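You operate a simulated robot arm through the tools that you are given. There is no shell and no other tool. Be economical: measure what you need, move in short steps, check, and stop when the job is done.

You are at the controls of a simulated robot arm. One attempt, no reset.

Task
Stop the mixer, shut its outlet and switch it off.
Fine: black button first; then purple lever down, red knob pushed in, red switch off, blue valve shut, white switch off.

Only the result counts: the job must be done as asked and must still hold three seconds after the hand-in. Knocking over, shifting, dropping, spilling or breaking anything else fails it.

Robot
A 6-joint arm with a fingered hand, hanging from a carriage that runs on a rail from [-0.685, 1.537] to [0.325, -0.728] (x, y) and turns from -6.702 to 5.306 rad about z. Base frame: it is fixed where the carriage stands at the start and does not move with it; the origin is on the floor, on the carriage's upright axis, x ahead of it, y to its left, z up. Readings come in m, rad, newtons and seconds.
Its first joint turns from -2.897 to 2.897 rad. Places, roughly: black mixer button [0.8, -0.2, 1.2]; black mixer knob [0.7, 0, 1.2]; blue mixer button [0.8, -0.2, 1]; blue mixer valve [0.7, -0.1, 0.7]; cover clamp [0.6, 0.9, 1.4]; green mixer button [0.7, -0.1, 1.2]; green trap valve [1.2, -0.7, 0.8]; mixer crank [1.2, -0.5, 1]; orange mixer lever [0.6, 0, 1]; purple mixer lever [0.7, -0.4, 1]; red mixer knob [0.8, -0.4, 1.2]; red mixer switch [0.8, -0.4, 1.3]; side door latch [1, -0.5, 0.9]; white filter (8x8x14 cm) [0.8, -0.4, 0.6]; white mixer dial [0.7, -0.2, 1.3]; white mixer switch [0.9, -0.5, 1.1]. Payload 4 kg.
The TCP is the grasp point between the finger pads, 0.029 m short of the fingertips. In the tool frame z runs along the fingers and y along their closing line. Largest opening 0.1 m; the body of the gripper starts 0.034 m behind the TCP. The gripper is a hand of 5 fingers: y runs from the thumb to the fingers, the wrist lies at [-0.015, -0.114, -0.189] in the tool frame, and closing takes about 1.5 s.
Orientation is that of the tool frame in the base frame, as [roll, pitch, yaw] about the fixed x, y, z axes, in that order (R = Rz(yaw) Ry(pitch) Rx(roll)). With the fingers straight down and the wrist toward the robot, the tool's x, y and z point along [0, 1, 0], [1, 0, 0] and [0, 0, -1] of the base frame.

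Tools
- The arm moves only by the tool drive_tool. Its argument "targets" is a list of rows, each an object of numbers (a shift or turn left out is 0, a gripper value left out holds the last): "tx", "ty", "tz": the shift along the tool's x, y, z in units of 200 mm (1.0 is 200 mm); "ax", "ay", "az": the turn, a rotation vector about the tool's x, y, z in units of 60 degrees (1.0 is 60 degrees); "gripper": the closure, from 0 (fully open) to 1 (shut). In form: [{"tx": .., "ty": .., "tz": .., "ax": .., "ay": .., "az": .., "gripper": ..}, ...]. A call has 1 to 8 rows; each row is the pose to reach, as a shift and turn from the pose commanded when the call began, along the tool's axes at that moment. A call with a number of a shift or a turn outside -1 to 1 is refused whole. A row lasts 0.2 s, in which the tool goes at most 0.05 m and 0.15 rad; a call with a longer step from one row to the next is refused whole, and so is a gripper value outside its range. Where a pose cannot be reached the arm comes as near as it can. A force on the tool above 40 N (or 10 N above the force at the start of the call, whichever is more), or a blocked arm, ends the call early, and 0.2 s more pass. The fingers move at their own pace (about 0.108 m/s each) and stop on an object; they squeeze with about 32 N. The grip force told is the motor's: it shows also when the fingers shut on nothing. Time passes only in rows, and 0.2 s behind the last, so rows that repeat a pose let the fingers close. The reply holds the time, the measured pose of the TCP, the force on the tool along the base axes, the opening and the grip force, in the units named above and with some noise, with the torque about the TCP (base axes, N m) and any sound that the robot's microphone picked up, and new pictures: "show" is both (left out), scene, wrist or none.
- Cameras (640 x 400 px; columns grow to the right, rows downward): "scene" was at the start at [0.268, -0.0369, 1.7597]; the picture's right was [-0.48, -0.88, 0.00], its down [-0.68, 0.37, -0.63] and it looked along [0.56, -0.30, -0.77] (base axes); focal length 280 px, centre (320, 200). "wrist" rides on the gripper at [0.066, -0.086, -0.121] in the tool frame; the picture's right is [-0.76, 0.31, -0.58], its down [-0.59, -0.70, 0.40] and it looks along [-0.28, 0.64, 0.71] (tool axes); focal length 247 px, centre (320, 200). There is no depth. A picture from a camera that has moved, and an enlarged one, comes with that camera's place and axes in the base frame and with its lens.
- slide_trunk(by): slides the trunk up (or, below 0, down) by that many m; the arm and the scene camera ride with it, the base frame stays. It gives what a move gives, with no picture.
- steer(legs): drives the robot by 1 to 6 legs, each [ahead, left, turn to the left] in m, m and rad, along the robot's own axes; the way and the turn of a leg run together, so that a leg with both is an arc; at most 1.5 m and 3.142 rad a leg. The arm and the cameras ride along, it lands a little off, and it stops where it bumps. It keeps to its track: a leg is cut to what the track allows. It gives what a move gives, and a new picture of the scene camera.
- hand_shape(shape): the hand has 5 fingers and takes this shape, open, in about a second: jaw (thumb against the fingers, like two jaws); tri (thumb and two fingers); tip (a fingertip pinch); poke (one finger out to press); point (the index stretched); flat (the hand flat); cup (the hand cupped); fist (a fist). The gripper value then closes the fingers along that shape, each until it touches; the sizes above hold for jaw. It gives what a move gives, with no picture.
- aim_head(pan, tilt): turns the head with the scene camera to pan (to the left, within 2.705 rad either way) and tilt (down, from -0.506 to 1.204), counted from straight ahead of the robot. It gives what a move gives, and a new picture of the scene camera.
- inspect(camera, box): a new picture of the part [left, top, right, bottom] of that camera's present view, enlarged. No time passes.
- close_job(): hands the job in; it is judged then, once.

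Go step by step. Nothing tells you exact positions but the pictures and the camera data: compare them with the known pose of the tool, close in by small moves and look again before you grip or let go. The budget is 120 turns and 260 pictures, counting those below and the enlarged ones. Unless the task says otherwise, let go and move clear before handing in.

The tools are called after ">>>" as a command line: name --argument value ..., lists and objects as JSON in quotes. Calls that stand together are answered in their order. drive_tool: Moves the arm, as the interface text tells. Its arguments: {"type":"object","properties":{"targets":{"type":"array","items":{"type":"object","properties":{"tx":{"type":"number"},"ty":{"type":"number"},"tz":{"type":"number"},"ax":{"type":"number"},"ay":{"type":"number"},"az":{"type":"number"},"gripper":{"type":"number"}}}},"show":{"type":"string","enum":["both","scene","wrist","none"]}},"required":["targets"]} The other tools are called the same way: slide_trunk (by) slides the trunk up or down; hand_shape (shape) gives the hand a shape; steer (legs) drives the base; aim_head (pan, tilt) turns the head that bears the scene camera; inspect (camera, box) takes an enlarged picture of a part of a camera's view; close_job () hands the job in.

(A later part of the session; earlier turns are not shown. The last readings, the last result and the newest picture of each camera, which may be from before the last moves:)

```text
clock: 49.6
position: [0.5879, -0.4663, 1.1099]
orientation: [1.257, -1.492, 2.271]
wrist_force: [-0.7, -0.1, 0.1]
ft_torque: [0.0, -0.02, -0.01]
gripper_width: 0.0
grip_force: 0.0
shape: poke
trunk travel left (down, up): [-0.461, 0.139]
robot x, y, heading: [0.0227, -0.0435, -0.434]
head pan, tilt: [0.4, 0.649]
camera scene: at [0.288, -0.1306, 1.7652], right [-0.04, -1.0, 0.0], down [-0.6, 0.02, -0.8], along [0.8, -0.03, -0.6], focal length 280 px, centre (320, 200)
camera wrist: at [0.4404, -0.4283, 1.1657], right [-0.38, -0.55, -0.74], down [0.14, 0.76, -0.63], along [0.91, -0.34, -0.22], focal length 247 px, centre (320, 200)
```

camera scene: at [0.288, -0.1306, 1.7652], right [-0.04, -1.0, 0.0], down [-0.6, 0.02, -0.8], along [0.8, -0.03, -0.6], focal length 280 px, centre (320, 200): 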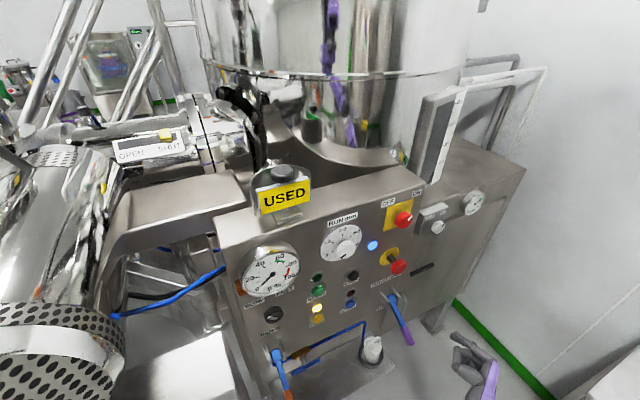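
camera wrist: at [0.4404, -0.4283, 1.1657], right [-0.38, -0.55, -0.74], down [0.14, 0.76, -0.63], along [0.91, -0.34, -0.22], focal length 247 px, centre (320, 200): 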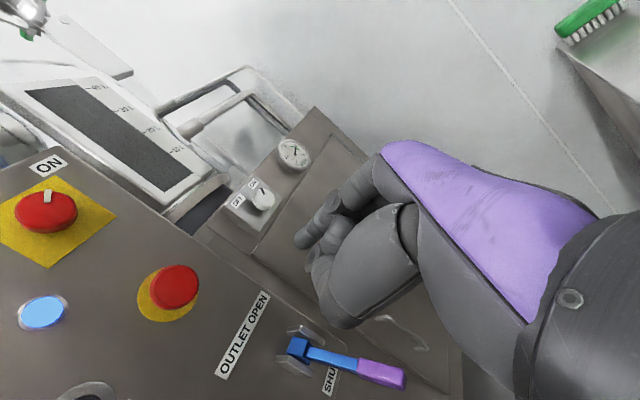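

The lever stayed down. Approaching the red knob's cap with the index.

>>> drive_tool --targets '[{"tx": 0.11, "ty": -0.06, "tz": 0.05}, {"tx": 0.21, "ty": -0.11, "tz": 0.2}, {"tx": 0.21, "ty": -0.11, "tz": 0.4}, {"tx": 0.21, "ty": -0.11, "tz": 0.6}, {"tx": 0.21, "ty": -0.11, "tz": 0.75}, {"tx": 0.21, "ty": -0.11, "tz": 0.75}]'

>>> inspect --camera "scene" --box '[350, 210, 478, 310]'

```text
clock: 51.0
position: [0.7213, -0.39, 1.1489]
orientation: [1.288, -1.49, 2.241]
wrist_force: [0.0, 0.4, 0.4]
ft_torque: [-0.01, 0.02, 0.01]
gripper_width: 0.0001
grip_force: 0.2
shape: poke
out of reach, approached as far as the arm can: row 1, 2, 3, 4, 5, 6
trunk travel left (down, up): [-0.461, 0.139]
robot x, y, heading: [0.018, -0.0421, -0.437]
head pan, tilt: [0.4, 0.649]
camera scene: at [0.2882, -0.1306, 1.7653], right [-0.04, -1.0, 0.0], down [-0.6, 0.02, -0.8], along [0.8, -0.03, -0.6], focal length 280 px, centre (320, 200)
camera wrist: at [0.5745, -0.352, 1.205], right [-0.38, -0.55, -0.74], down [0.13, 0.76, -0.63], along [0.92, -0.34, -0.22], focal length 247 px, centre (320, 200)
```

scene: 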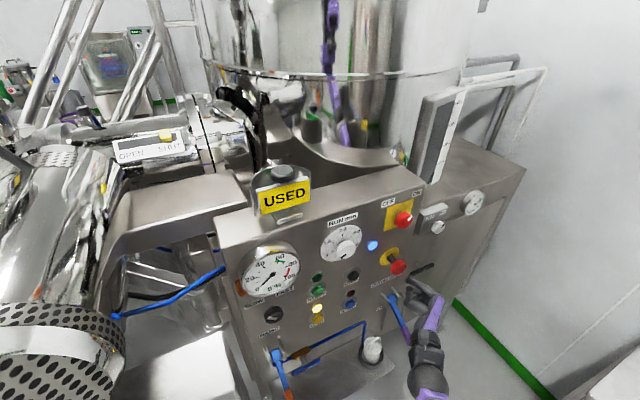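
wrist: 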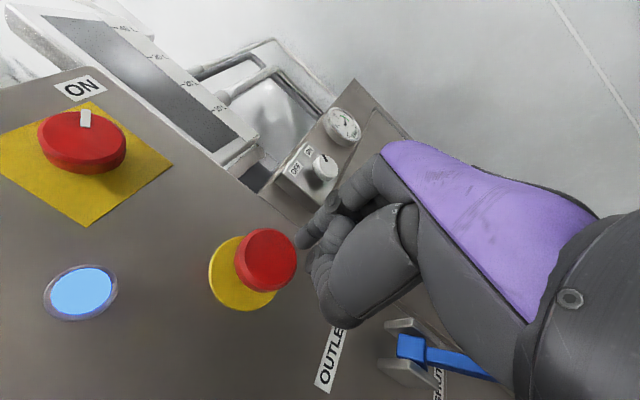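

```text
4.00 times, centred on (414, 260) of scene
camera zoom: at [0.2882, -0.1306, 1.7653], right [-0.04, -1.0, 0.0], down [-0.6, 0.02, -0.8], along [0.8, -0.03, -0.6], focal length 1120 px, centre (-56, -40)
```

zoom: 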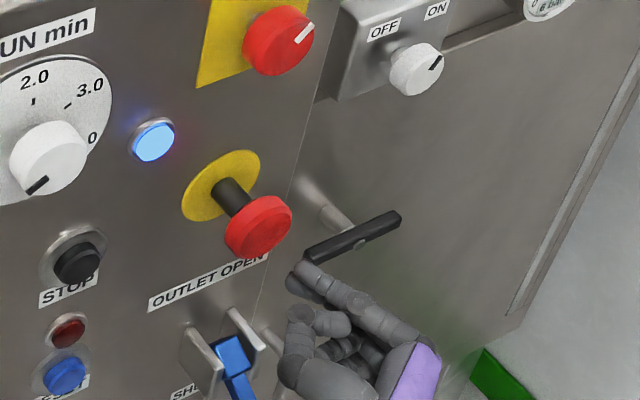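

Tip is ~1 cm right and low of the cap centre; correcting and pressing in.

>>> drive_tool --targets '[{"tx": 0.06, "ty": -0.06}, {"tx": 0.06, "ty": -0.06, "tz": 0.1}, {"tx": 0.06, "ty": -0.06, "tz": 0.16}, {"tx": 0.06, "ty": -0.06, "tz": 0.21}, {"tx": 0.06, "ty": -0.06, "tz": 0.26}, {"tx": 0.06, "ty": -0.06, "tz": 0.31}, {"tx": 0.06, "ty": -0.06, "tz": 0.36}, {"tx": 0.06, "ty": -0.06, "tz": 0.41}]'

```text
clock: 52.2
position: [0.7488, -0.3704, 1.1636]
orientation: [1.278, -1.488, 2.224]
wrist_force: [-23.5, -6.5, 5.9]
ft_torque: [0.04, 0.15, 0.1]
gripper_width: 0.0
grip_force: 0.0
shape: poke
trunk travel left (down, up): [-0.461, 0.139]
robot x, y, heading: [0.0229, -0.0426, -0.443]
head pan, tilt: [0.4, 0.649]
stopped in row 5: the force on the tool passed its limit at 49 N (the readings are from after the stop); the commanded pose is now the measured one
camera scene: at [0.2863, -0.132, 1.7646], right [-0.04, -1.0, 0.0], down [-0.61, 0.02, -0.79], along [0.79, -0.03, -0.61], focal length 280 px, centre (320, 200)
camera wrist: at [0.6023, -0.3289, 1.2199], right [-0.39, -0.54, -0.74], down [0.16, 0.76, -0.63], along [0.91, -0.37, -0.21], focal length 247 px, centre (320, 200)
```

scene: 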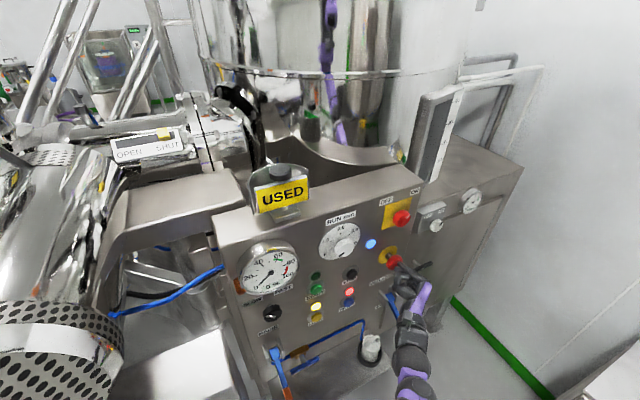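
wrist: 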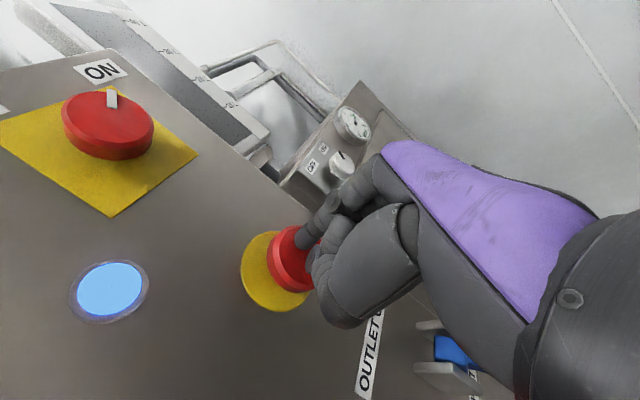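

A red lamp lit above RESET as the knob was pushed. I'll back off and inspect.

>>> drive_tool --targets '[{"tz": -0.2}, {"tz": -0.4}]'

>>> inspect --camera "scene" --box '[330, 200, 458, 300]'

```text
clock: 52.8
position: [0.6789, -0.3923, 1.1646]
orientation: [1.247, -1.487, 2.264]
wrist_force: [0.8, 0.1, 0.4]
ft_torque: [0.01, 0.02, 0.0]
gripper_width: 0.0
grip_force: 0.0
shape: poke
trunk travel left (down, up): [-0.461, 0.139]
robot x, y, heading: [0.0175, -0.0403, -0.439]
head pan, tilt: [0.4, 0.649]
camera scene: at [0.288, -0.1312, 1.7653], right [-0.04, -1.0, 0.0], down [-0.6, 0.02, -0.8], along [0.8, -0.03, -0.6], focal length 280 px, centre (320, 200)
camera wrist: at [0.5323, -0.3524, 1.2209], right [-0.39, -0.54, -0.75], down [0.15, 0.76, -0.63], along [0.91, -0.36, -0.21], focal length 247 px, centre (320, 200)
```

scene: 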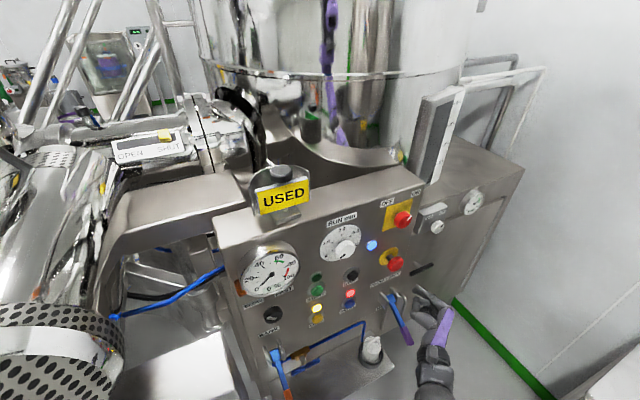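
wrist: 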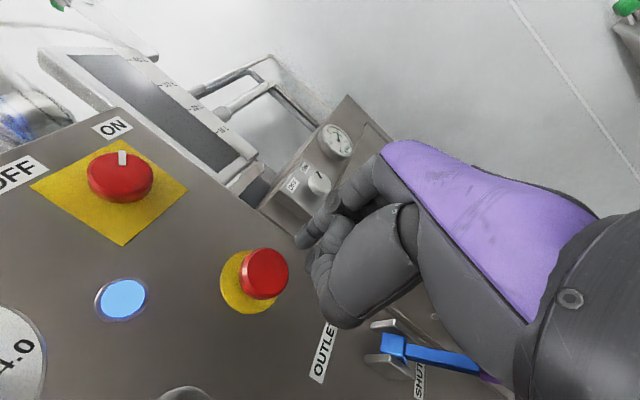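

```text
4.00 times, centred on (394, 250) of scene
camera zoom: at [0.288, -0.1312, 1.7653], right [-0.04, -1.0, 0.0], down [-0.6, 0.02, -0.8], along [0.8, -0.03, -0.6], focal length 1120 px, centre (24, 0)
```

zoom: 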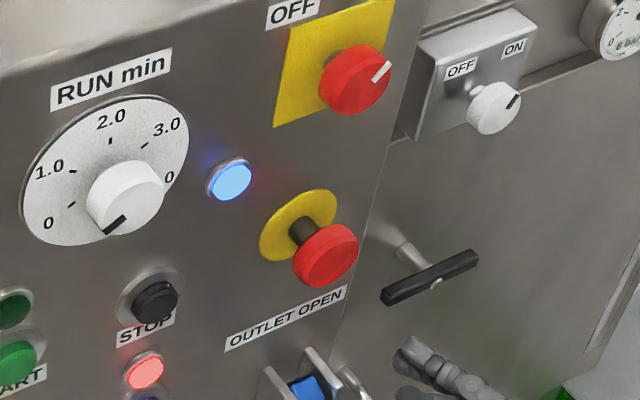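

The cap moved in partly and stays. I'll press once more, slowly, to make sure it's fully in.

>>> drive_tool --targets '[{"tz": 0.2}, {"tz": 0.34}, {"tz": 0.37}, {"tz": 0.39}, {"tz": 0.41}, {"tz": 0.43}, {"tz": 0.45}, {"tz": 0.47}]' --show "none"

>>> inspect --camera "scene" --box '[330, 200, 458, 300]'

```text
clock: 54.2
position: [0.7501, -0.3748, 1.1648]
orientation: [1.311, -1.487, 2.177]
wrist_force: [-21.3, -3.3, 3.4]
ft_torque: [0.03, 0.26, 0.23]
gripper_width: 0.0001
grip_force: 0.1
shape: poke
out of reach, approached as far as the arm can: row 7
trunk travel left (down, up): [-0.461, 0.139]
robot x, y, heading: [0.0174, -0.0455, -0.439]
head pan, tilt: [0.4, 0.649]
stopped in row 7: the force on the tool passed its limit at 42 N (the readings are from after the stop); the commanded pose is now the measured one
```

```text
4.00 times, centred on (394, 250) of scene
camera zoom: at [0.2862, -0.1326, 1.7646], right [-0.04, -1.0, 0.0], down [-0.61, 0.03, -0.8], along [0.79, -0.03, -0.61], focal length 1120 px, centre (24, 0)
```

zoom: 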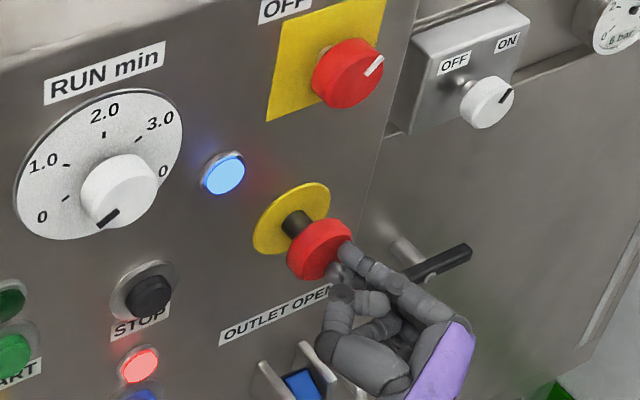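

The knob doesn't go further, so it's fully in. Next the red switch: retreat, jaw shape, raise trunk.

>>> drive_tool --targets '[{"tz": -0.25}, {"tz": -0.5}, {"tz": -0.75}]' --show "none"

>>> slide_trunk --by 0.13

>>> hand_shape --shape "jaw"

>>> drive_tool --targets '[{"az": 0.12}, {"az": 0.24}, {"az": 0.36}, {"az": 0.48}, {"az": 0.6}]'

```text
clock: 55.0
position: [0.6147, -0.4213, 1.1632]
orientation: [1.282, -1.487, 2.211]
wrist_force: [0.8, 0.1, 0.2]
ft_torque: [-0.01, -0.03, 0.0]
gripper_width: 0.0001
grip_force: 0.1
shape: poke
trunk travel left (down, up): [-0.461, 0.139]
robot x, y, heading: [0.0213, -0.0432, -0.44]
head pan, tilt: [0.4, 0.649]
```

```text
clock: 56.6
position: [0.6132, -0.4213, 1.2925]
orientation: [1.27, -1.487, 2.225]
wrist_force: [-0.1, 0.8, -0.2]
ft_torque: [0.0, -0.01, 0.0]
gripper_width: 0.0
grip_force: 0.1
shape: poke
trunk travel left (down, up): [-0.591, 0.009]
robot x, y, heading: [0.0197, -0.0414, -0.436]
head pan, tilt: [0.4, 0.649]
```

```text
clock: 57.5
position: [0.6139, -0.4223, 1.2925]
orientation: [1.288, -1.488, 2.209]
wrist_force: [1.3, 0.3, 0.8]
ft_torque: [0.01, 0.01, -0.01]
gripper_width: 0.1001
grip_force: 0.1
shape: jaw
trunk travel left (down, up): [-0.591, 0.009]
robot x, y, heading: [0.0189, -0.0434, -0.443]
head pan, tilt: [0.4, 0.649]
```

```text
clock: 58.7
position: [0.6144, -0.4216, 1.2925]
orientation: [-1.523, -1.022, -1.256]
wrist_force: [-0.4, 0.5, -1.6]
ft_torque: [0.0, -0.04, 0.0]
gripper_width: 0.0998
grip_force: 0.1
shape: jaw
trunk travel left (down, up): [-0.591, 0.009]
robot x, y, heading: [0.0187, -0.0442, -0.44]
head pan, tilt: [0.4, 0.649]
camera scene: at [0.2876, -0.1321, 1.8952], right [-0.04, -1.0, 0.0], down [-0.6, 0.02, -0.8], along [0.8, -0.03, -0.6], focal length 280 px, centre (320, 200)
camera wrist: at [0.4849, -0.4284, 1.3906], right [-0.57, -0.07, -0.82], down [0.06, 0.99, -0.12], along [0.82, -0.12, -0.56], focal length 247 px, centre (320, 200)
```

scene: 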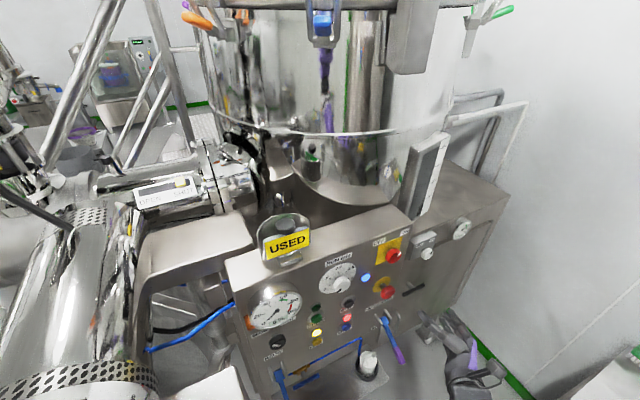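
wrist: 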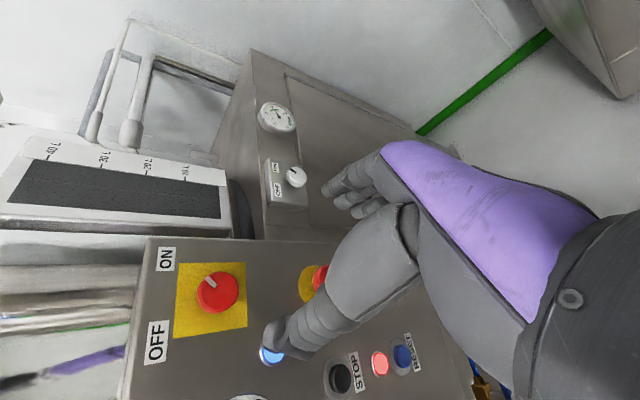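

Pointer is at 45° (ON), OFF is 90° counter-clockwise. Moving the pre-rotated hand over the red switch, in stages.

>>> drive_tool --targets '[{"tx": 0.04, "ty": -0.02, "tz": 0.2, "ax": 0.025, "ay": -0.015}, {"tx": 0.085, "ty": -0.045, "tz": 0.4, "ax": 0.05, "ay": -0.03}, {"tx": 0.085, "ty": -0.045, "tz": 0.6, "ax": 0.05, "ay": -0.03}, {"tx": 0.085, "ty": -0.045, "tz": 0.7, "ax": 0.05, "ay": -0.03}, {"tx": 0.085, "ty": -0.045, "tz": 0.7, "ax": 0.05, "ay": -0.03}]'

>>> inspect --camera "scene" --box '[330, 210, 458, 310]'

```text
clock: 59.9
position: [0.7463, -0.3749, 1.3144]
orientation: [-1.522, -1.024, -1.196]
wrist_force: [0.1, -0.2, -0.3]
ft_torque: [0.02, 0.01, 0.0]
gripper_width: 0.0998
grip_force: 0.1
shape: jaw
trunk travel left (down, up): [-0.591, 0.009]
robot x, y, heading: [0.0224, -0.0424, -0.442]
head pan, tilt: [0.4, 0.649]
camera scene: at [0.2877, -0.1321, 1.8953], right [-0.04, -1.0, 0.0], down [-0.6, 0.02, -0.8], along [0.8, -0.03, -0.6], focal length 280 px, centre (320, 200)
camera wrist: at [0.6177, -0.3891, 1.4124], right [-0.56, -0.1, -0.82], down [0.0, 0.99, -0.13], along [0.83, -0.07, -0.56], focal length 247 px, centre (320, 200)
```

scene: 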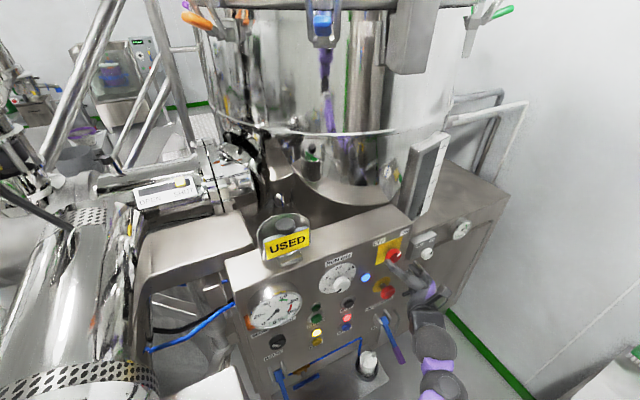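
wrist: 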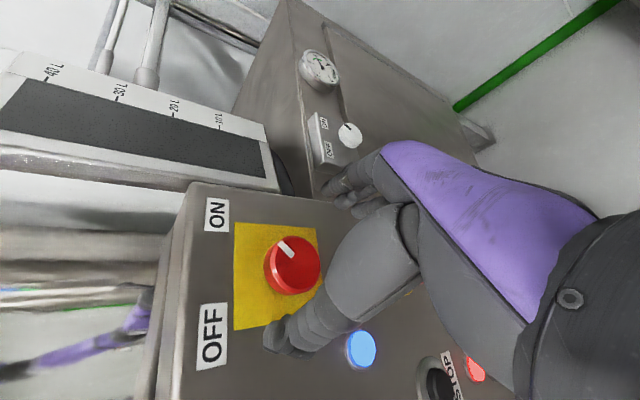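

```text
4.00 times, centred on (394, 260) of scene
camera zoom: at [0.2877, -0.1321, 1.8953], right [-0.04, -1.0, 0.0], down [-0.6, 0.02, -0.8], along [0.8, -0.03, -0.6], focal length 1120 px, centre (24, -40)
```

zoom: 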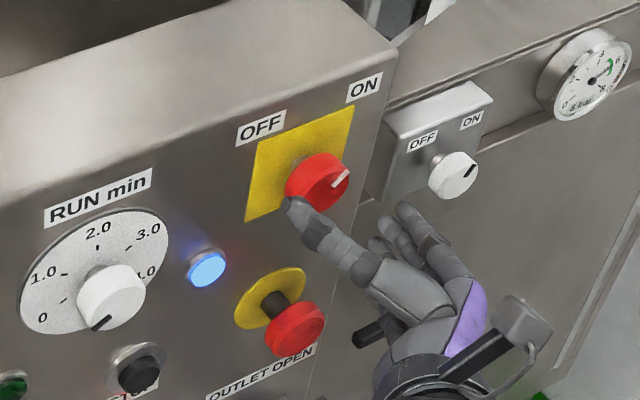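

The knob lies centred between thumb and fingers. Advance 3.5 cm and close.

>>> drive_tool --targets '[{"tz": 0.1, "ty": -0.015}, {"tz": 0.18, "ty": -0.015}, {"tz": 0.18, "ty": -0.015, "gripper": 0.6}, {"tz": 0.18, "ty": -0.015, "gripper": 1}, {"tz": 0.18, "ty": -0.015, "gripper": 1}, {"tz": 0.18, "ty": -0.015, "gripper": 1}, {"tz": 0.18, "ty": -0.015, "gripper": 1}, {"tz": 0.18, "ty": -0.015, "gripper": 1}]'

>>> inspect --camera "scene" --box '[330, 210, 458, 310]'

```text
clock: 61.7
position: [0.7792, -0.3573, 1.317]
orientation: [-1.518, -1.026, -1.197]
wrist_force: [-0.2, 5.5, 3.2]
ft_torque: [0.05, -0.08, 0.09]
gripper_width: 0.0366
grip_force: 32.0
shape: jaw
trunk travel left (down, up): [-0.591, 0.009]
robot x, y, heading: [0.0151, -0.0433, -0.441]
head pan, tilt: [0.4, 0.649]
camera scene: at [0.2877, -0.1319, 1.8953], right [-0.04, -1.0, 0.0], down [-0.6, 0.03, -0.8], along [0.8, -0.03, -0.6], focal length 280 px, centre (320, 200)
camera wrist: at [0.6492, -0.3713, 1.4146], right [-0.56, -0.11, -0.82], down [0.0, 0.99, -0.13], along [0.83, -0.07, -0.56], focal length 247 px, centre (320, 200)
```

scene: 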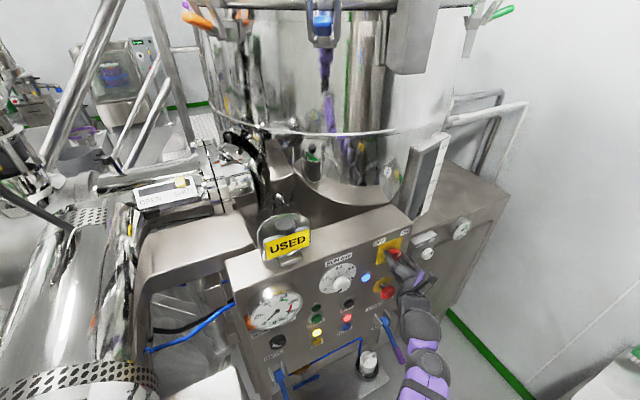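
wrist: 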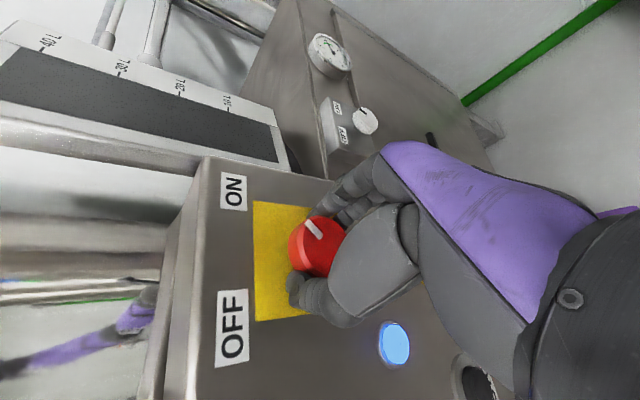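

```text
4.00 times, centred on (394, 260) of scene
camera zoom: at [0.2877, -0.1319, 1.8953], right [-0.04, -1.0, 0.0], down [-0.6, 0.03, -0.8], along [0.8, -0.03, -0.6], focal length 1120 px, centre (24, -40)
```

zoom: 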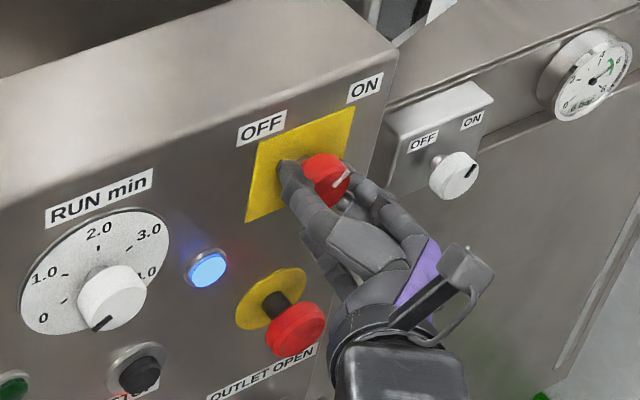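

Gripped at 37 mm. Turning counter-clockwise (az negative).

>>> drive_tool --targets '[{"az": -0.12, "gripper": 1}, {"az": -0.24}, {"az": -0.36}, {"az": -0.48}, {"az": -0.6}, {"az": -0.72}, {"az": -0.84}, {"az": -0.96}]'

```text
clock: 63.5
position: [0.739, -0.3491, 1.3458]
orientation: [1.513, -1.109, 2.039]
wrist_force: [0.2, -0.8, -0.9]
ft_torque: [0.02, -0.01, 0.02]
gripper_width: 0.0247
grip_force: 32.1
shape: jaw
out of reach, approached as far as the arm can: row 5, 6, 7, 8
trunk travel left (down, up): [-0.591, 0.009]
robot x, y, heading: [0.0173, -0.0429, -0.438]
head pan, tilt: [0.4, 0.649]
camera scene: at [0.2877, -0.1321, 1.8955], right [-0.04, -1.0, 0.0], down [-0.6, 0.02, -0.8], along [0.8, -0.03, -0.6], focal length 280 px, centre (320, 200)
camera wrist: at [0.5856, -0.3009, 1.3624], right [-0.27, -0.79, -0.56], down [0.24, 0.51, -0.83], along [0.93, -0.35, 0.05], focal length 247 px, centre (320, 200)
```

scene: 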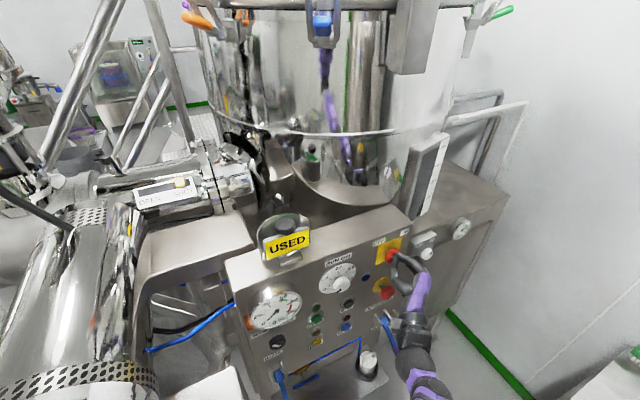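
wrist: 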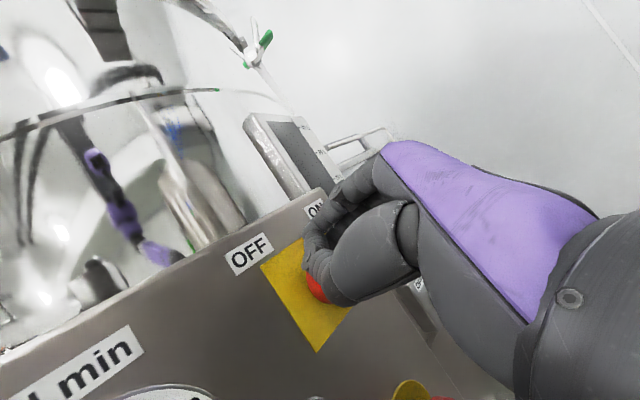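

All panel lamps went out — the switch has turned. Back off and check the pointer.

>>> drive_tool --targets '[{"tz": -0.25}, {"tz": -0.5}, {"tz": -0.6}]'

>>> inspect --camera "scene" --box '[330, 210, 458, 310]'

```text
clock: 64.3
position: [0.6433, -0.4171, 1.3189]
orientation: [1.507, -1.11, 2.045]
wrist_force: [1.7, 0.0, -0.2]
ft_torque: [-0.03, 0.04, -0.01]
gripper_width: 0.0247
grip_force: 32.0
shape: jaw
out of reach, approached as far as the arm can: row 1, 2, 3
trunk travel left (down, up): [-0.591, 0.009]
robot x, y, heading: [0.0209, -0.0441, -0.438]
head pan, tilt: [0.4, 0.649]
camera scene: at [0.2877, -0.132, 1.8953], right [-0.04, -1.0, 0.0], down [-0.6, 0.02, -0.8], along [0.8, -0.03, -0.6], focal length 280 px, centre (320, 200)
camera wrist: at [0.4892, -0.3688, 1.3357], right [-0.27, -0.79, -0.56], down [0.24, 0.51, -0.83], along [0.93, -0.35, 0.05], focal length 247 px, centre (320, 200)
```

scene: 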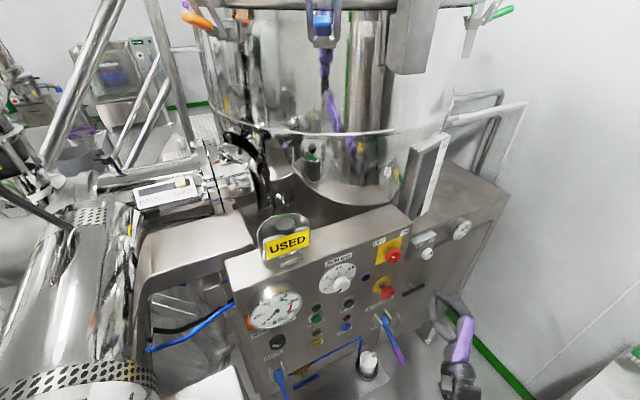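
wrist: 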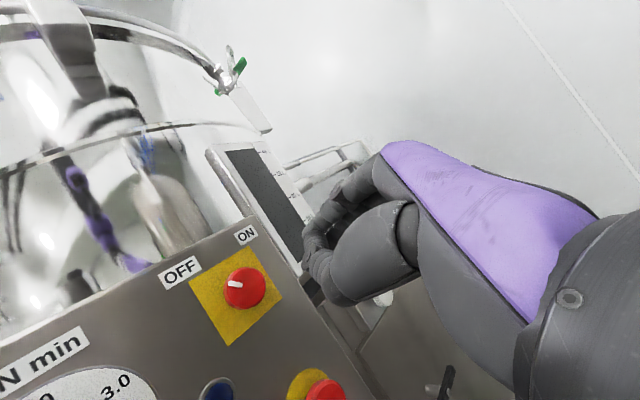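

```text
4.00 times, centred on (394, 260) of scene
camera zoom: at [0.2877, -0.132, 1.8953], right [-0.04, -1.0, 0.0], down [-0.6, 0.02, -0.8], along [0.8, -0.03, -0.6], focal length 1120 px, centre (24, -40)
```

zoom: 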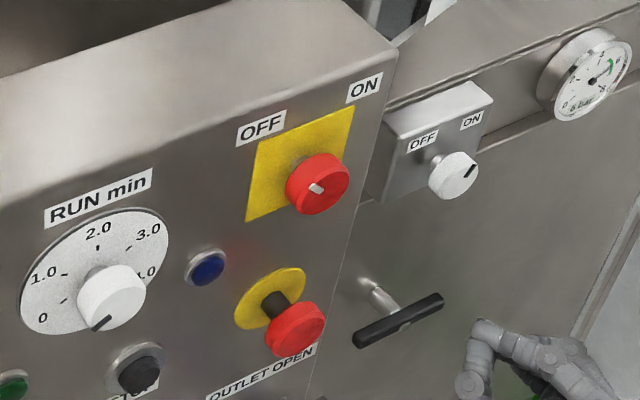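

The pointer now faces OFF. Next the blue valve; looking at it from the head at this height.

>>> aim_head --pan 0.5 --tilt 0.85

>>> inspect --camera "scene" --box '[210, 230, 370, 350]'

```text
clock: 65.1
position: [0.6438, -0.4167, 1.3184]
orientation: [1.511, -1.11, 2.042]
wrist_force: [-0.1, 0.6, 0.2]
ft_torque: [0.01, -0.02, -0.05]
gripper_width: 0.0246
grip_force: 32.6
shape: jaw
trunk travel left (down, up): [-0.591, 0.009]
robot x, y, heading: [0.0219, -0.041, -0.441]
head pan, tilt: [0.499, 0.85]
camera scene: at [0.279, -0.124, 1.8787], right [0.06, -1.0, 0.0], down [-0.75, -0.04, -0.66], along [0.66, 0.04, -0.75], focal length 280 px, centre (320, 200)
```

scene: 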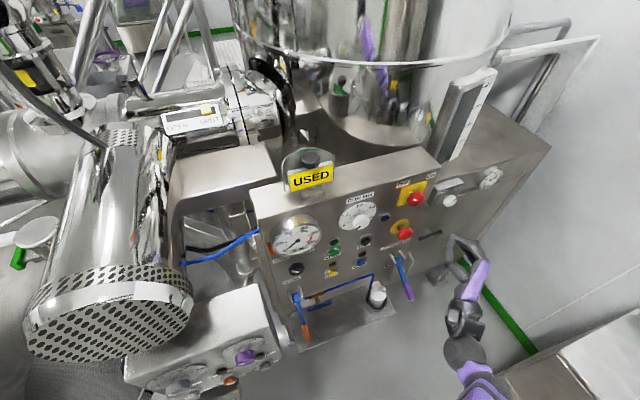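

```text
3.33 times, centred on (290, 290) of scene
camera zoom: at [0.279, -0.124, 1.8787], right [0.06, -1.0, 0.0], down [-0.75, -0.04, -0.66], along [0.66, 0.04, -0.75], focal length 934 px, centre (420, -100)
```

zoom: 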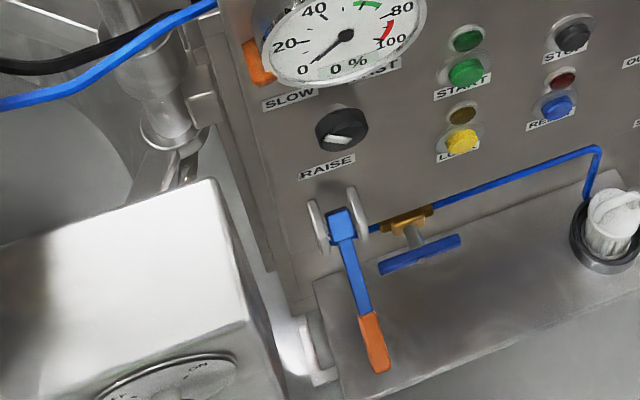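

I estimate the valve handle centre at about (0.72,-0.10,0.70), handle horizontal along the pipe (open). I'll retract, roll the hand so the wrist is above, and use poke.

>>> drive_tool --targets '[{"tz": -0.15, "az": 0.12}, {"tz": -0.3, "az": 0.24}, {"tz": -0.45, "az": 0.36}, {"tz": -0.5, "az": 0.48}, {"tz": -0.5, "az": 0.6}, {"tz": -0.5, "az": 0.72}, {"tz": -0.5, "az": 0.84}, {"tz": -0.5, "az": 0.96}]' --show "none"

>>> drive_tool --targets '[{"az": 0.12}, {"az": 0.24}, {"az": 0.36}, {"az": 0.48}, {"az": 0.6}, {"az": 0.72}, {"az": 0.84}, {"az": 0.96}]' --show "both"

>>> hand_shape --shape "poke"

```text
clock: 66.9
position: [0.5979, -0.5316, 1.2674]
orientation: [-1.514, -1.023, -1.203]
wrist_force: [0.0, 0.3, -0.5]
ft_torque: [0.02, -0.01, -0.03]
gripper_width: 0.0248
grip_force: 32.3
shape: jaw
out of reach, approached as far as the arm can: row 1, 2, 3, 4, 5, 6, 7, 8
trunk travel left (down, up): [-0.591, 0.009]
robot x, y, heading: [0.0202, -0.0434, -0.443]
head pan, tilt: [0.499, 0.85]
```

```text
clock: 68.7
position: [0.5301, -0.4702, 1.2691]
orientation: [-1.538, -0.033, -1.157]
wrist_force: [0.5, -0.2, 1.1]
ft_torque: [0.0, 0.09, 0.1]
gripper_width: 0.0246
grip_force: 31.8
shape: jaw
out of reach, approached as far as the arm can: row 3, 4, 5, 6, 7, 8
trunk travel left (down, up): [-0.591, 0.009]
robot x, y, heading: [0.0191, -0.0442, -0.436]
head pan, tilt: [0.499, 0.85]
camera scene: at [0.279, -0.1241, 1.8787], right [0.06, -1.0, 0.0], down [-0.75, -0.04, -0.66], along [0.66, 0.04, -0.75], focal length 280 px, centre (320, 200)
camera wrist: at [0.4422, -0.5765, 1.3526], right [-0.82, 0.45, -0.35], down [0.1, 0.71, 0.7], along [0.57, 0.54, -0.63], focal length 247 px, centre (320, 200)
```

scene: 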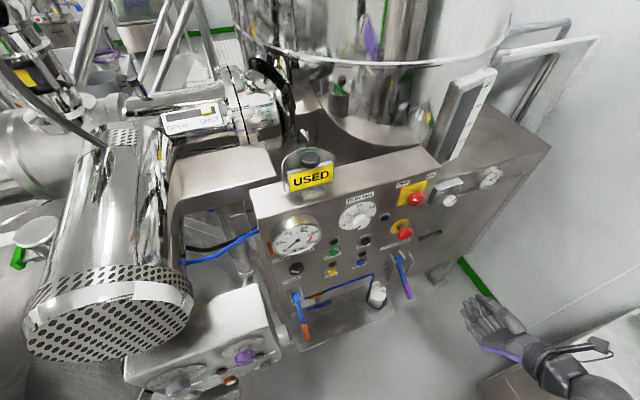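
wrist: 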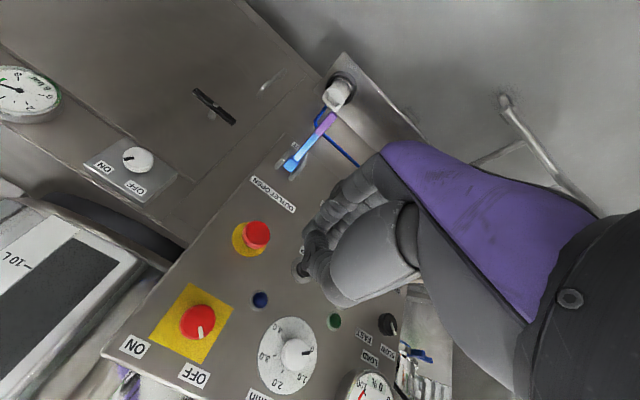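

```text
clock: 69.6
position: [0.5304, -0.4684, 1.267]
orientation: [-1.536, -0.032, -1.156]
wrist_force: [-0.5, 0.5, 0.0]
ft_torque: [0.01, 0.0, -0.05]
gripper_width: 0.0
grip_force: 0.1
shape: poke
trunk travel left (down, up): [-0.591, 0.009]
robot x, y, heading: [0.0203, -0.0396, -0.437]
head pan, tilt: [0.499, 0.85]
```

Hand now has its wrist above. Moving the carriage left and trunk down.

>>> steer --legs '[[-0.114, 0.098, 0]]'

>>> slide_trunk --by -0.4

>>> drive_tool --targets '[{"tz": 0.01}]'

```text
clock: 70.9
position: [0.4695, -0.3349, 1.268]
orientation: [-1.537, -0.033, -1.158]
wrist_force: [0.6, -0.3, 0.4]
ft_torque: [0.0, 0.03, -0.01]
gripper_width: 0.0
grip_force: 0.2
shape: poke
trunk travel left (down, up): [-0.591, 0.009]
robot x, y, heading: [-0.0405, 0.0951, -0.443]
head pan, tilt: [0.499, 0.85]
camera scene: at [0.2185, 0.0109, 1.8786], right [0.06, -1.0, 0.0], down [-0.75, -0.04, -0.66], along [0.66, 0.04, -0.75], focal length 280 px, centre (320, 200)
```

scene: 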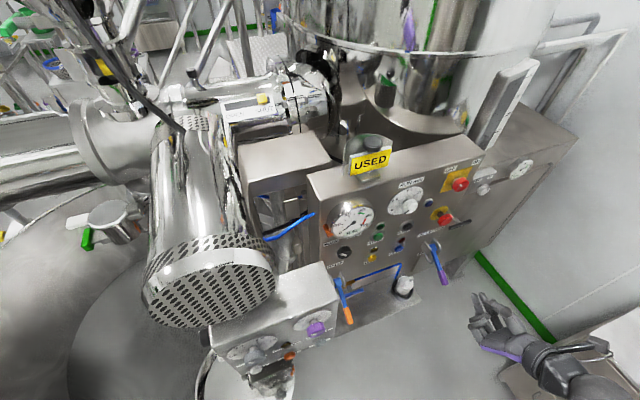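

```text
clock: 74.8
position: [0.4697, -0.3348, 0.8688]
orientation: [-1.537, -0.033, -1.159]
wrist_force: [0.7, 0.3, -0.1]
ft_torque: [0.01, 0.0, 0.02]
gripper_width: 0.0004
grip_force: 0.1
shape: poke
trunk travel left (down, up): [-0.191, 0.409]
robot x, y, heading: [-0.0419, 0.0864, -0.442]
head pan, tilt: [0.499, 0.85]
```

```text
clock: 75.2
position: [0.4723, -0.3343, 0.8686]
orientation: [-1.537, -0.034, -1.156]
wrist_force: [0.1, -0.8, 0.1]
ft_torque: [0.0, 0.01, -0.02]
gripper_width: 0.0
grip_force: 0.0
shape: poke
trunk travel left (down, up): [-0.191, 0.409]
robot x, y, heading: [-0.0447, 0.0937, -0.439]
head pan, tilt: [0.499, 0.85]
camera scene: at [0.2185, 0.0109, 1.4787], right [0.06, -1.0, 0.0], down [-0.75, -0.04, -0.66], along [0.66, 0.04, -0.75], focal length 280 px, centre (320, 200)
camera wrist: at [0.3834, -0.4409, 0.9519], right [-0.82, 0.46, -0.35], down [0.1, 0.71, 0.7], along [0.57, 0.53, -0.63], focal length 247 px, centre (320, 200)
```

scene: 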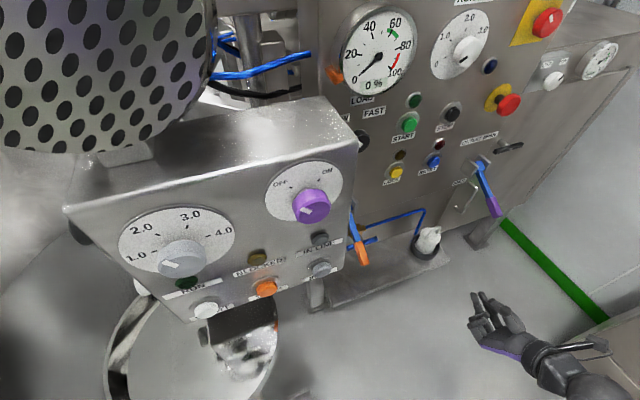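
wrist: 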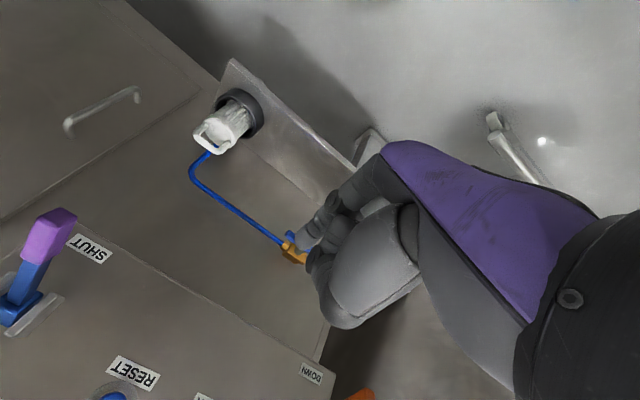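

Zooming to locate the valve handle from here.

>>> inspect --camera "scene" --box '[320, 170, 480, 290]'

>>> inspect --camera "wrist" --box '[180, 130, 380, 290]'

```text
3.33 times, centred on (400, 230) of scene
camera zoom: at [0.2185, 0.0109, 1.4787], right [0.06, -1.0, 0.0], down [-0.75, -0.04, -0.66], along [0.66, 0.04, -0.75], focal length 934 px, centre (53, 100)
```

zoom: 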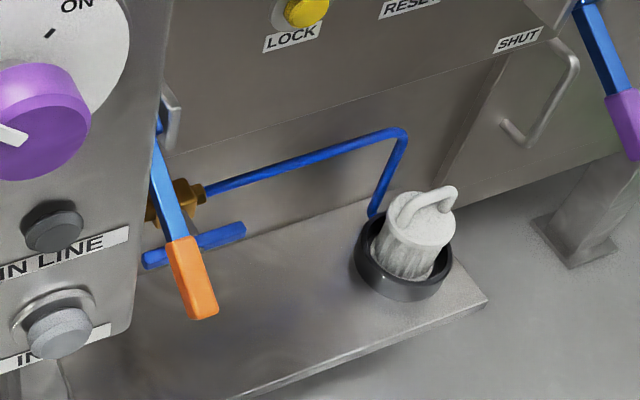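

```text
2.50 times, centred on (280, 210) of wrist
camera zoom: at [0.3834, -0.4409, 0.9519], right [-0.82, 0.46, -0.35], down [0.1, 0.71, 0.7], along [0.57, 0.53, -0.63], focal length 617 px, centre (420, 175)
```

zoom: 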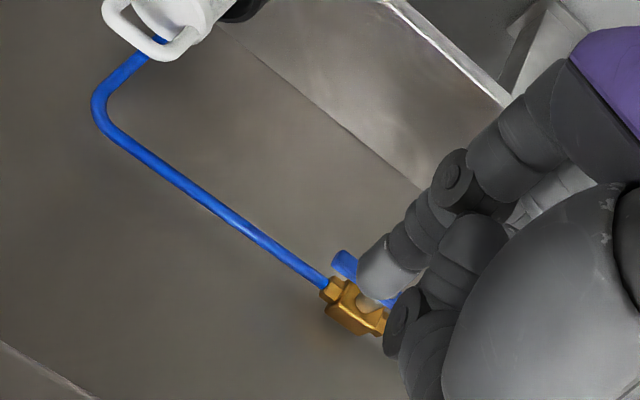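

Valve handle: centre (u≈0.385, n≈0.617, z≈0.702), 10 cm long, horizontal. Bringing the index above its right end.

>>> drive_tool --targets '[{"tx": -0.1, "ty": 0.15}, {"tx": -0.2, "ty": 0.3}, {"tx": -0.3, "ty": 0.45, "tz": 0.1}, {"tx": -0.385, "ty": 0.6, "tz": 0.25}, {"tx": -0.385, "ty": 0.65, "tz": 0.45}, {"tx": -0.385, "ty": 0.65, "tz": 0.65}, {"tx": -0.385, "ty": 0.66, "tz": 0.85}, {"tx": -0.385, "ty": 0.67, "tz": 1.0}]'

>>> inspect --camera "wrist" --box '[180, 130, 380, 290]'

>>> inspect --camera "scene" --box '[320, 170, 480, 290]'

```text
clock: 77.0
position: [0.6035, -0.1719, 0.7553]
orientation: [-1.537, -0.035, -1.159]
wrist_force: [0.0, 0.1, -1.0]
ft_torque: [-0.01, 0.04, 0.01]
gripper_width: 0.0002
grip_force: 0.1
shape: poke
out of reach, approached as far as the arm can: row 6, 7, 8
trunk travel left (down, up): [-0.191, 0.409]
robot x, y, heading: [-0.042, 0.0922, -0.441]
head pan, tilt: [0.499, 0.85]
camera scene: at [0.2186, 0.0112, 1.4786], right [0.06, -1.0, 0.0], down [-0.75, -0.04, -0.66], along [0.66, 0.04, -0.75], focal length 280 px, centre (320, 200)
camera wrist: at [0.515, -0.2786, 0.8398], right [-0.82, 0.46, -0.35], down [0.1, 0.71, 0.7], along [0.57, 0.53, -0.63], focal length 247 px, centre (320, 200)
```

scene: 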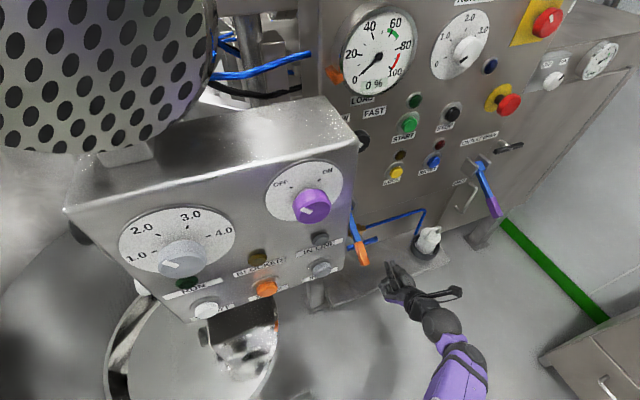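
wrist: 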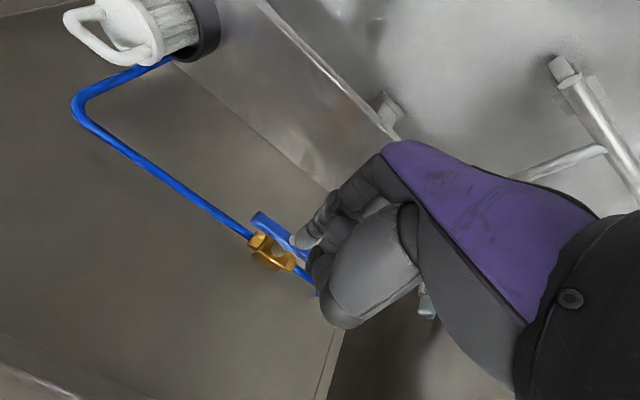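

```text
2.50 times, centred on (280, 210) of wrist
camera zoom: at [0.515, -0.2786, 0.8398], right [-0.82, 0.46, -0.35], down [0.1, 0.71, 0.7], along [0.57, 0.53, -0.63], focal length 617 px, centre (420, 175)
```

zoom: 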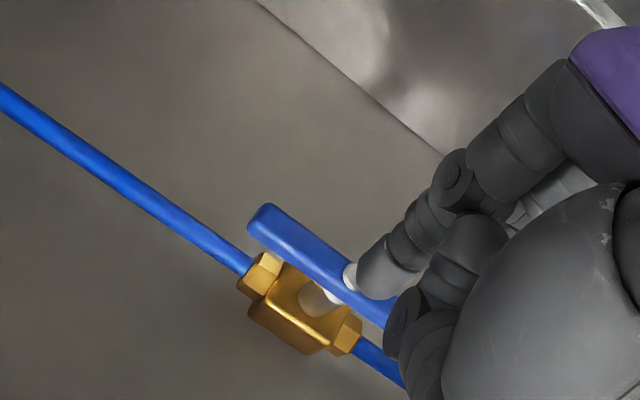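

```text
3.33 times, centred on (400, 230) of scene
camera zoom: at [0.2186, 0.0112, 1.4786], right [0.06, -1.0, 0.0], down [-0.75, -0.04, -0.66], along [0.66, 0.04, -0.75], focal length 934 px, centre (53, 100)
```

zoom: 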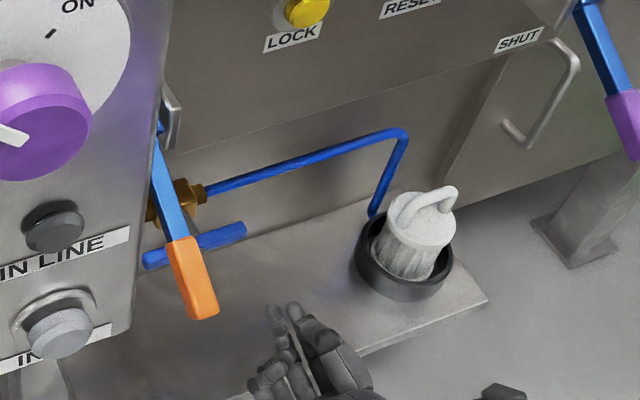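

Reach runs short here; shift the carriage 15 cm right so the arm can come in from closer.

>>> drive_tool --targets '[{"tz": -0.2}, {"tz": -0.3}]' --show "none"

>>> steer --legs '[[0.114, -0.098, 0]]'

>>> drive_tool --targets '[{"tx": -0.2}, {"tx": -0.4}, {"tx": -0.55}]'

```text
clock: 77.6
position: [0.547, -0.1967, 0.7543]
orientation: [-1.538, -0.033, -1.156]
wrist_force: [-0.3, 0.1, -0.7]
ft_torque: [-0.02, -0.04, -0.03]
gripper_width: 0.0002
grip_force: 0.0
shape: poke
trunk travel left (down, up): [-0.191, 0.409]
robot x, y, heading: [-0.0447, 0.0921, -0.442]
head pan, tilt: [0.499, 0.85]
```

```text
clock: 78.9
position: [0.6098, -0.3329, 0.7541]
orientation: [-1.538, -0.033, -1.156]
wrist_force: [0.3, -0.5, 0.2]
ft_torque: [-0.03, 0.01, -0.01]
gripper_width: 0.0002
grip_force: 0.1
shape: poke
trunk travel left (down, up): [-0.191, 0.409]
robot x, y, heading: [0.0199, -0.0434, -0.441]
head pan, tilt: [0.499, 0.85]
camera scene: at [0.2797, -0.126, 1.4787], right [0.06, -1.0, 0.0], down [-0.75, -0.04, -0.66], along [0.66, 0.04, -0.75], focal length 280 px, centre (320, 200)
```

scene: 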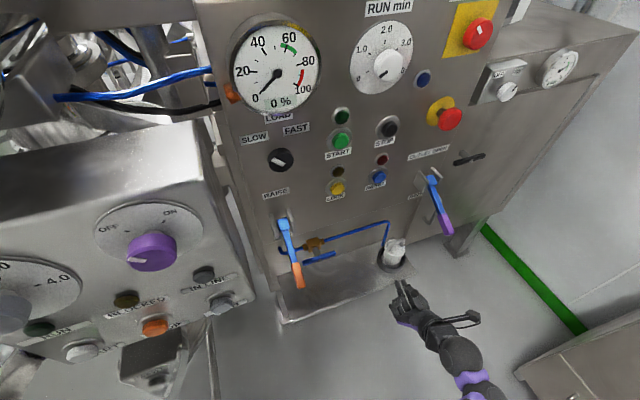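

```text
clock: 79.7
position: [0.5693, -0.2374, 0.7331]
orientation: [-1.535, -0.036, -1.156]
wrist_force: [0.1, 0.1, -0.5]
ft_torque: [-0.02, -0.01, 0.01]
gripper_width: 0.0001
grip_force: 0.0
shape: poke
out of reach, approached as far as the arm can: row 2, 3
trunk travel left (down, up): [-0.191, 0.409]
robot x, y, heading: [0.0227, -0.0424, -0.441]
head pan, tilt: [0.499, 0.85]
camera scene: at [0.2794, -0.1255, 1.4786], right [0.06, -1.0, 0.0], down [-0.75, -0.04, -0.66], along [0.66, 0.04, -0.75], focal length 280 px, centre (320, 200)
camera wrist: at [0.481, -0.3444, 0.8176], right [-0.82, 0.45, -0.35], down [0.09, 0.71, 0.7], along [0.57, 0.54, -0.63], focal length 247 px, centre (320, 200)
```

scene: 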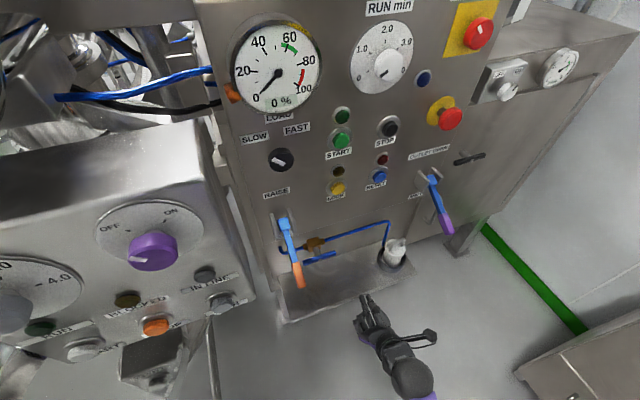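
wrist: 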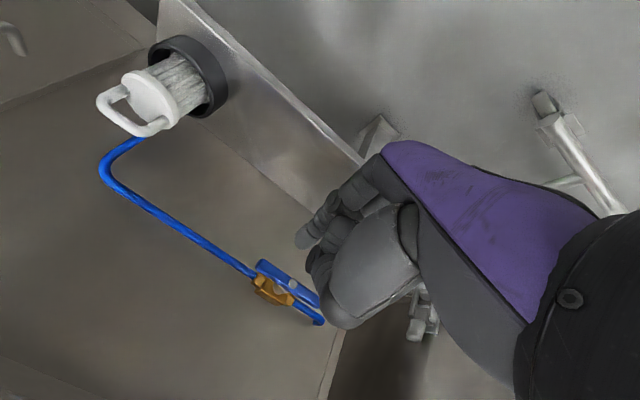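

At the near-reach limit now; lowering the trunk while raising the arm gives more freedom.

>>> drive_tool --targets '[{"ty": -0.2}, {"ty": -0.4}, {"ty": -0.6}, {"ty": -0.75}]' --show "none"

>>> slide_trunk --by -0.15

>>> drive_tool --targets '[{"tz": 0.1}, {"tz": 0.25}]'

```text
clock: 80.7
position: [0.6156, -0.2816, 0.7728]
orientation: [-1.534, -0.039, -1.156]
wrist_force: [0.6, -0.1, 0.3]
ft_torque: [0.01, -0.02, 0.03]
gripper_width: 0.0001
grip_force: 0.0
shape: poke
out of reach, approached as far as the arm can: row 1, 2, 3, 4
trunk travel left (down, up): [-0.191, 0.409]
robot x, y, heading: [0.0209, -0.0484, -0.443]
head pan, tilt: [0.499, 0.85]
```

```text
clock: 82.5
position: [0.6145, -0.2804, 0.6226]
orientation: [-1.534, -0.038, -1.154]
wrist_force: [0.3, 0.6, 0.9]
ft_torque: [0.0, 0.01, -0.01]
gripper_width: 0.0
grip_force: 0.0
shape: poke
trunk travel left (down, up): [-0.041, 0.559]
robot x, y, heading: [0.02, -0.0433, -0.441]
head pan, tilt: [0.499, 0.85]
```

```text
clock: 83.1
position: [0.6629, -0.2586, 0.626]
orientation: [-1.533, -0.038, -1.155]
wrist_force: [0.1, 0.1, -0.2]
ft_torque: [-0.04, -0.01, -0.01]
gripper_width: 0.0
grip_force: 0.1
shape: poke
trunk travel left (down, up): [-0.041, 0.559]
robot x, y, heading: [0.0215, -0.0409, -0.441]
head pan, tilt: [0.499, 0.85]
camera scene: at [0.2802, -0.1257, 1.3288], right [0.06, -1.0, 0.0], down [-0.75, -0.04, -0.66], along [0.66, 0.04, -0.75], focal length 280 px, centre (320, 200)
camera wrist: at [0.5744, -0.3661, 0.7093], right [-0.82, 0.45, -0.36], down [0.09, 0.71, 0.69], along [0.57, 0.54, -0.62], focal length 247 px, centre (320, 200)
```

scene: 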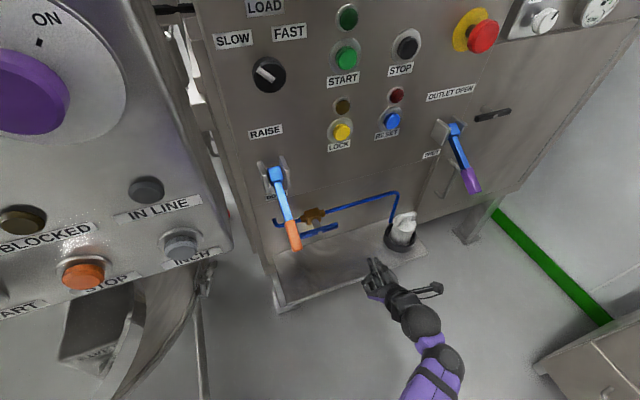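
wrist: 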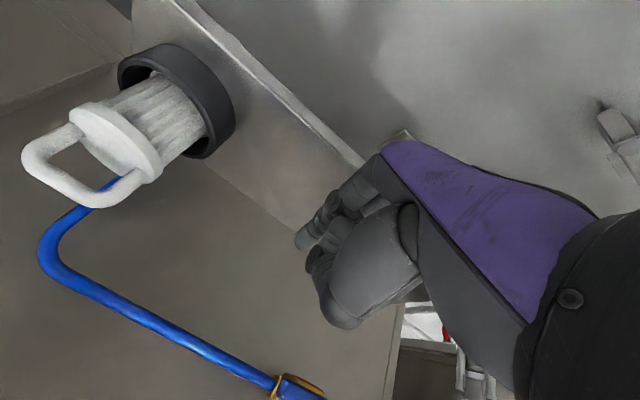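

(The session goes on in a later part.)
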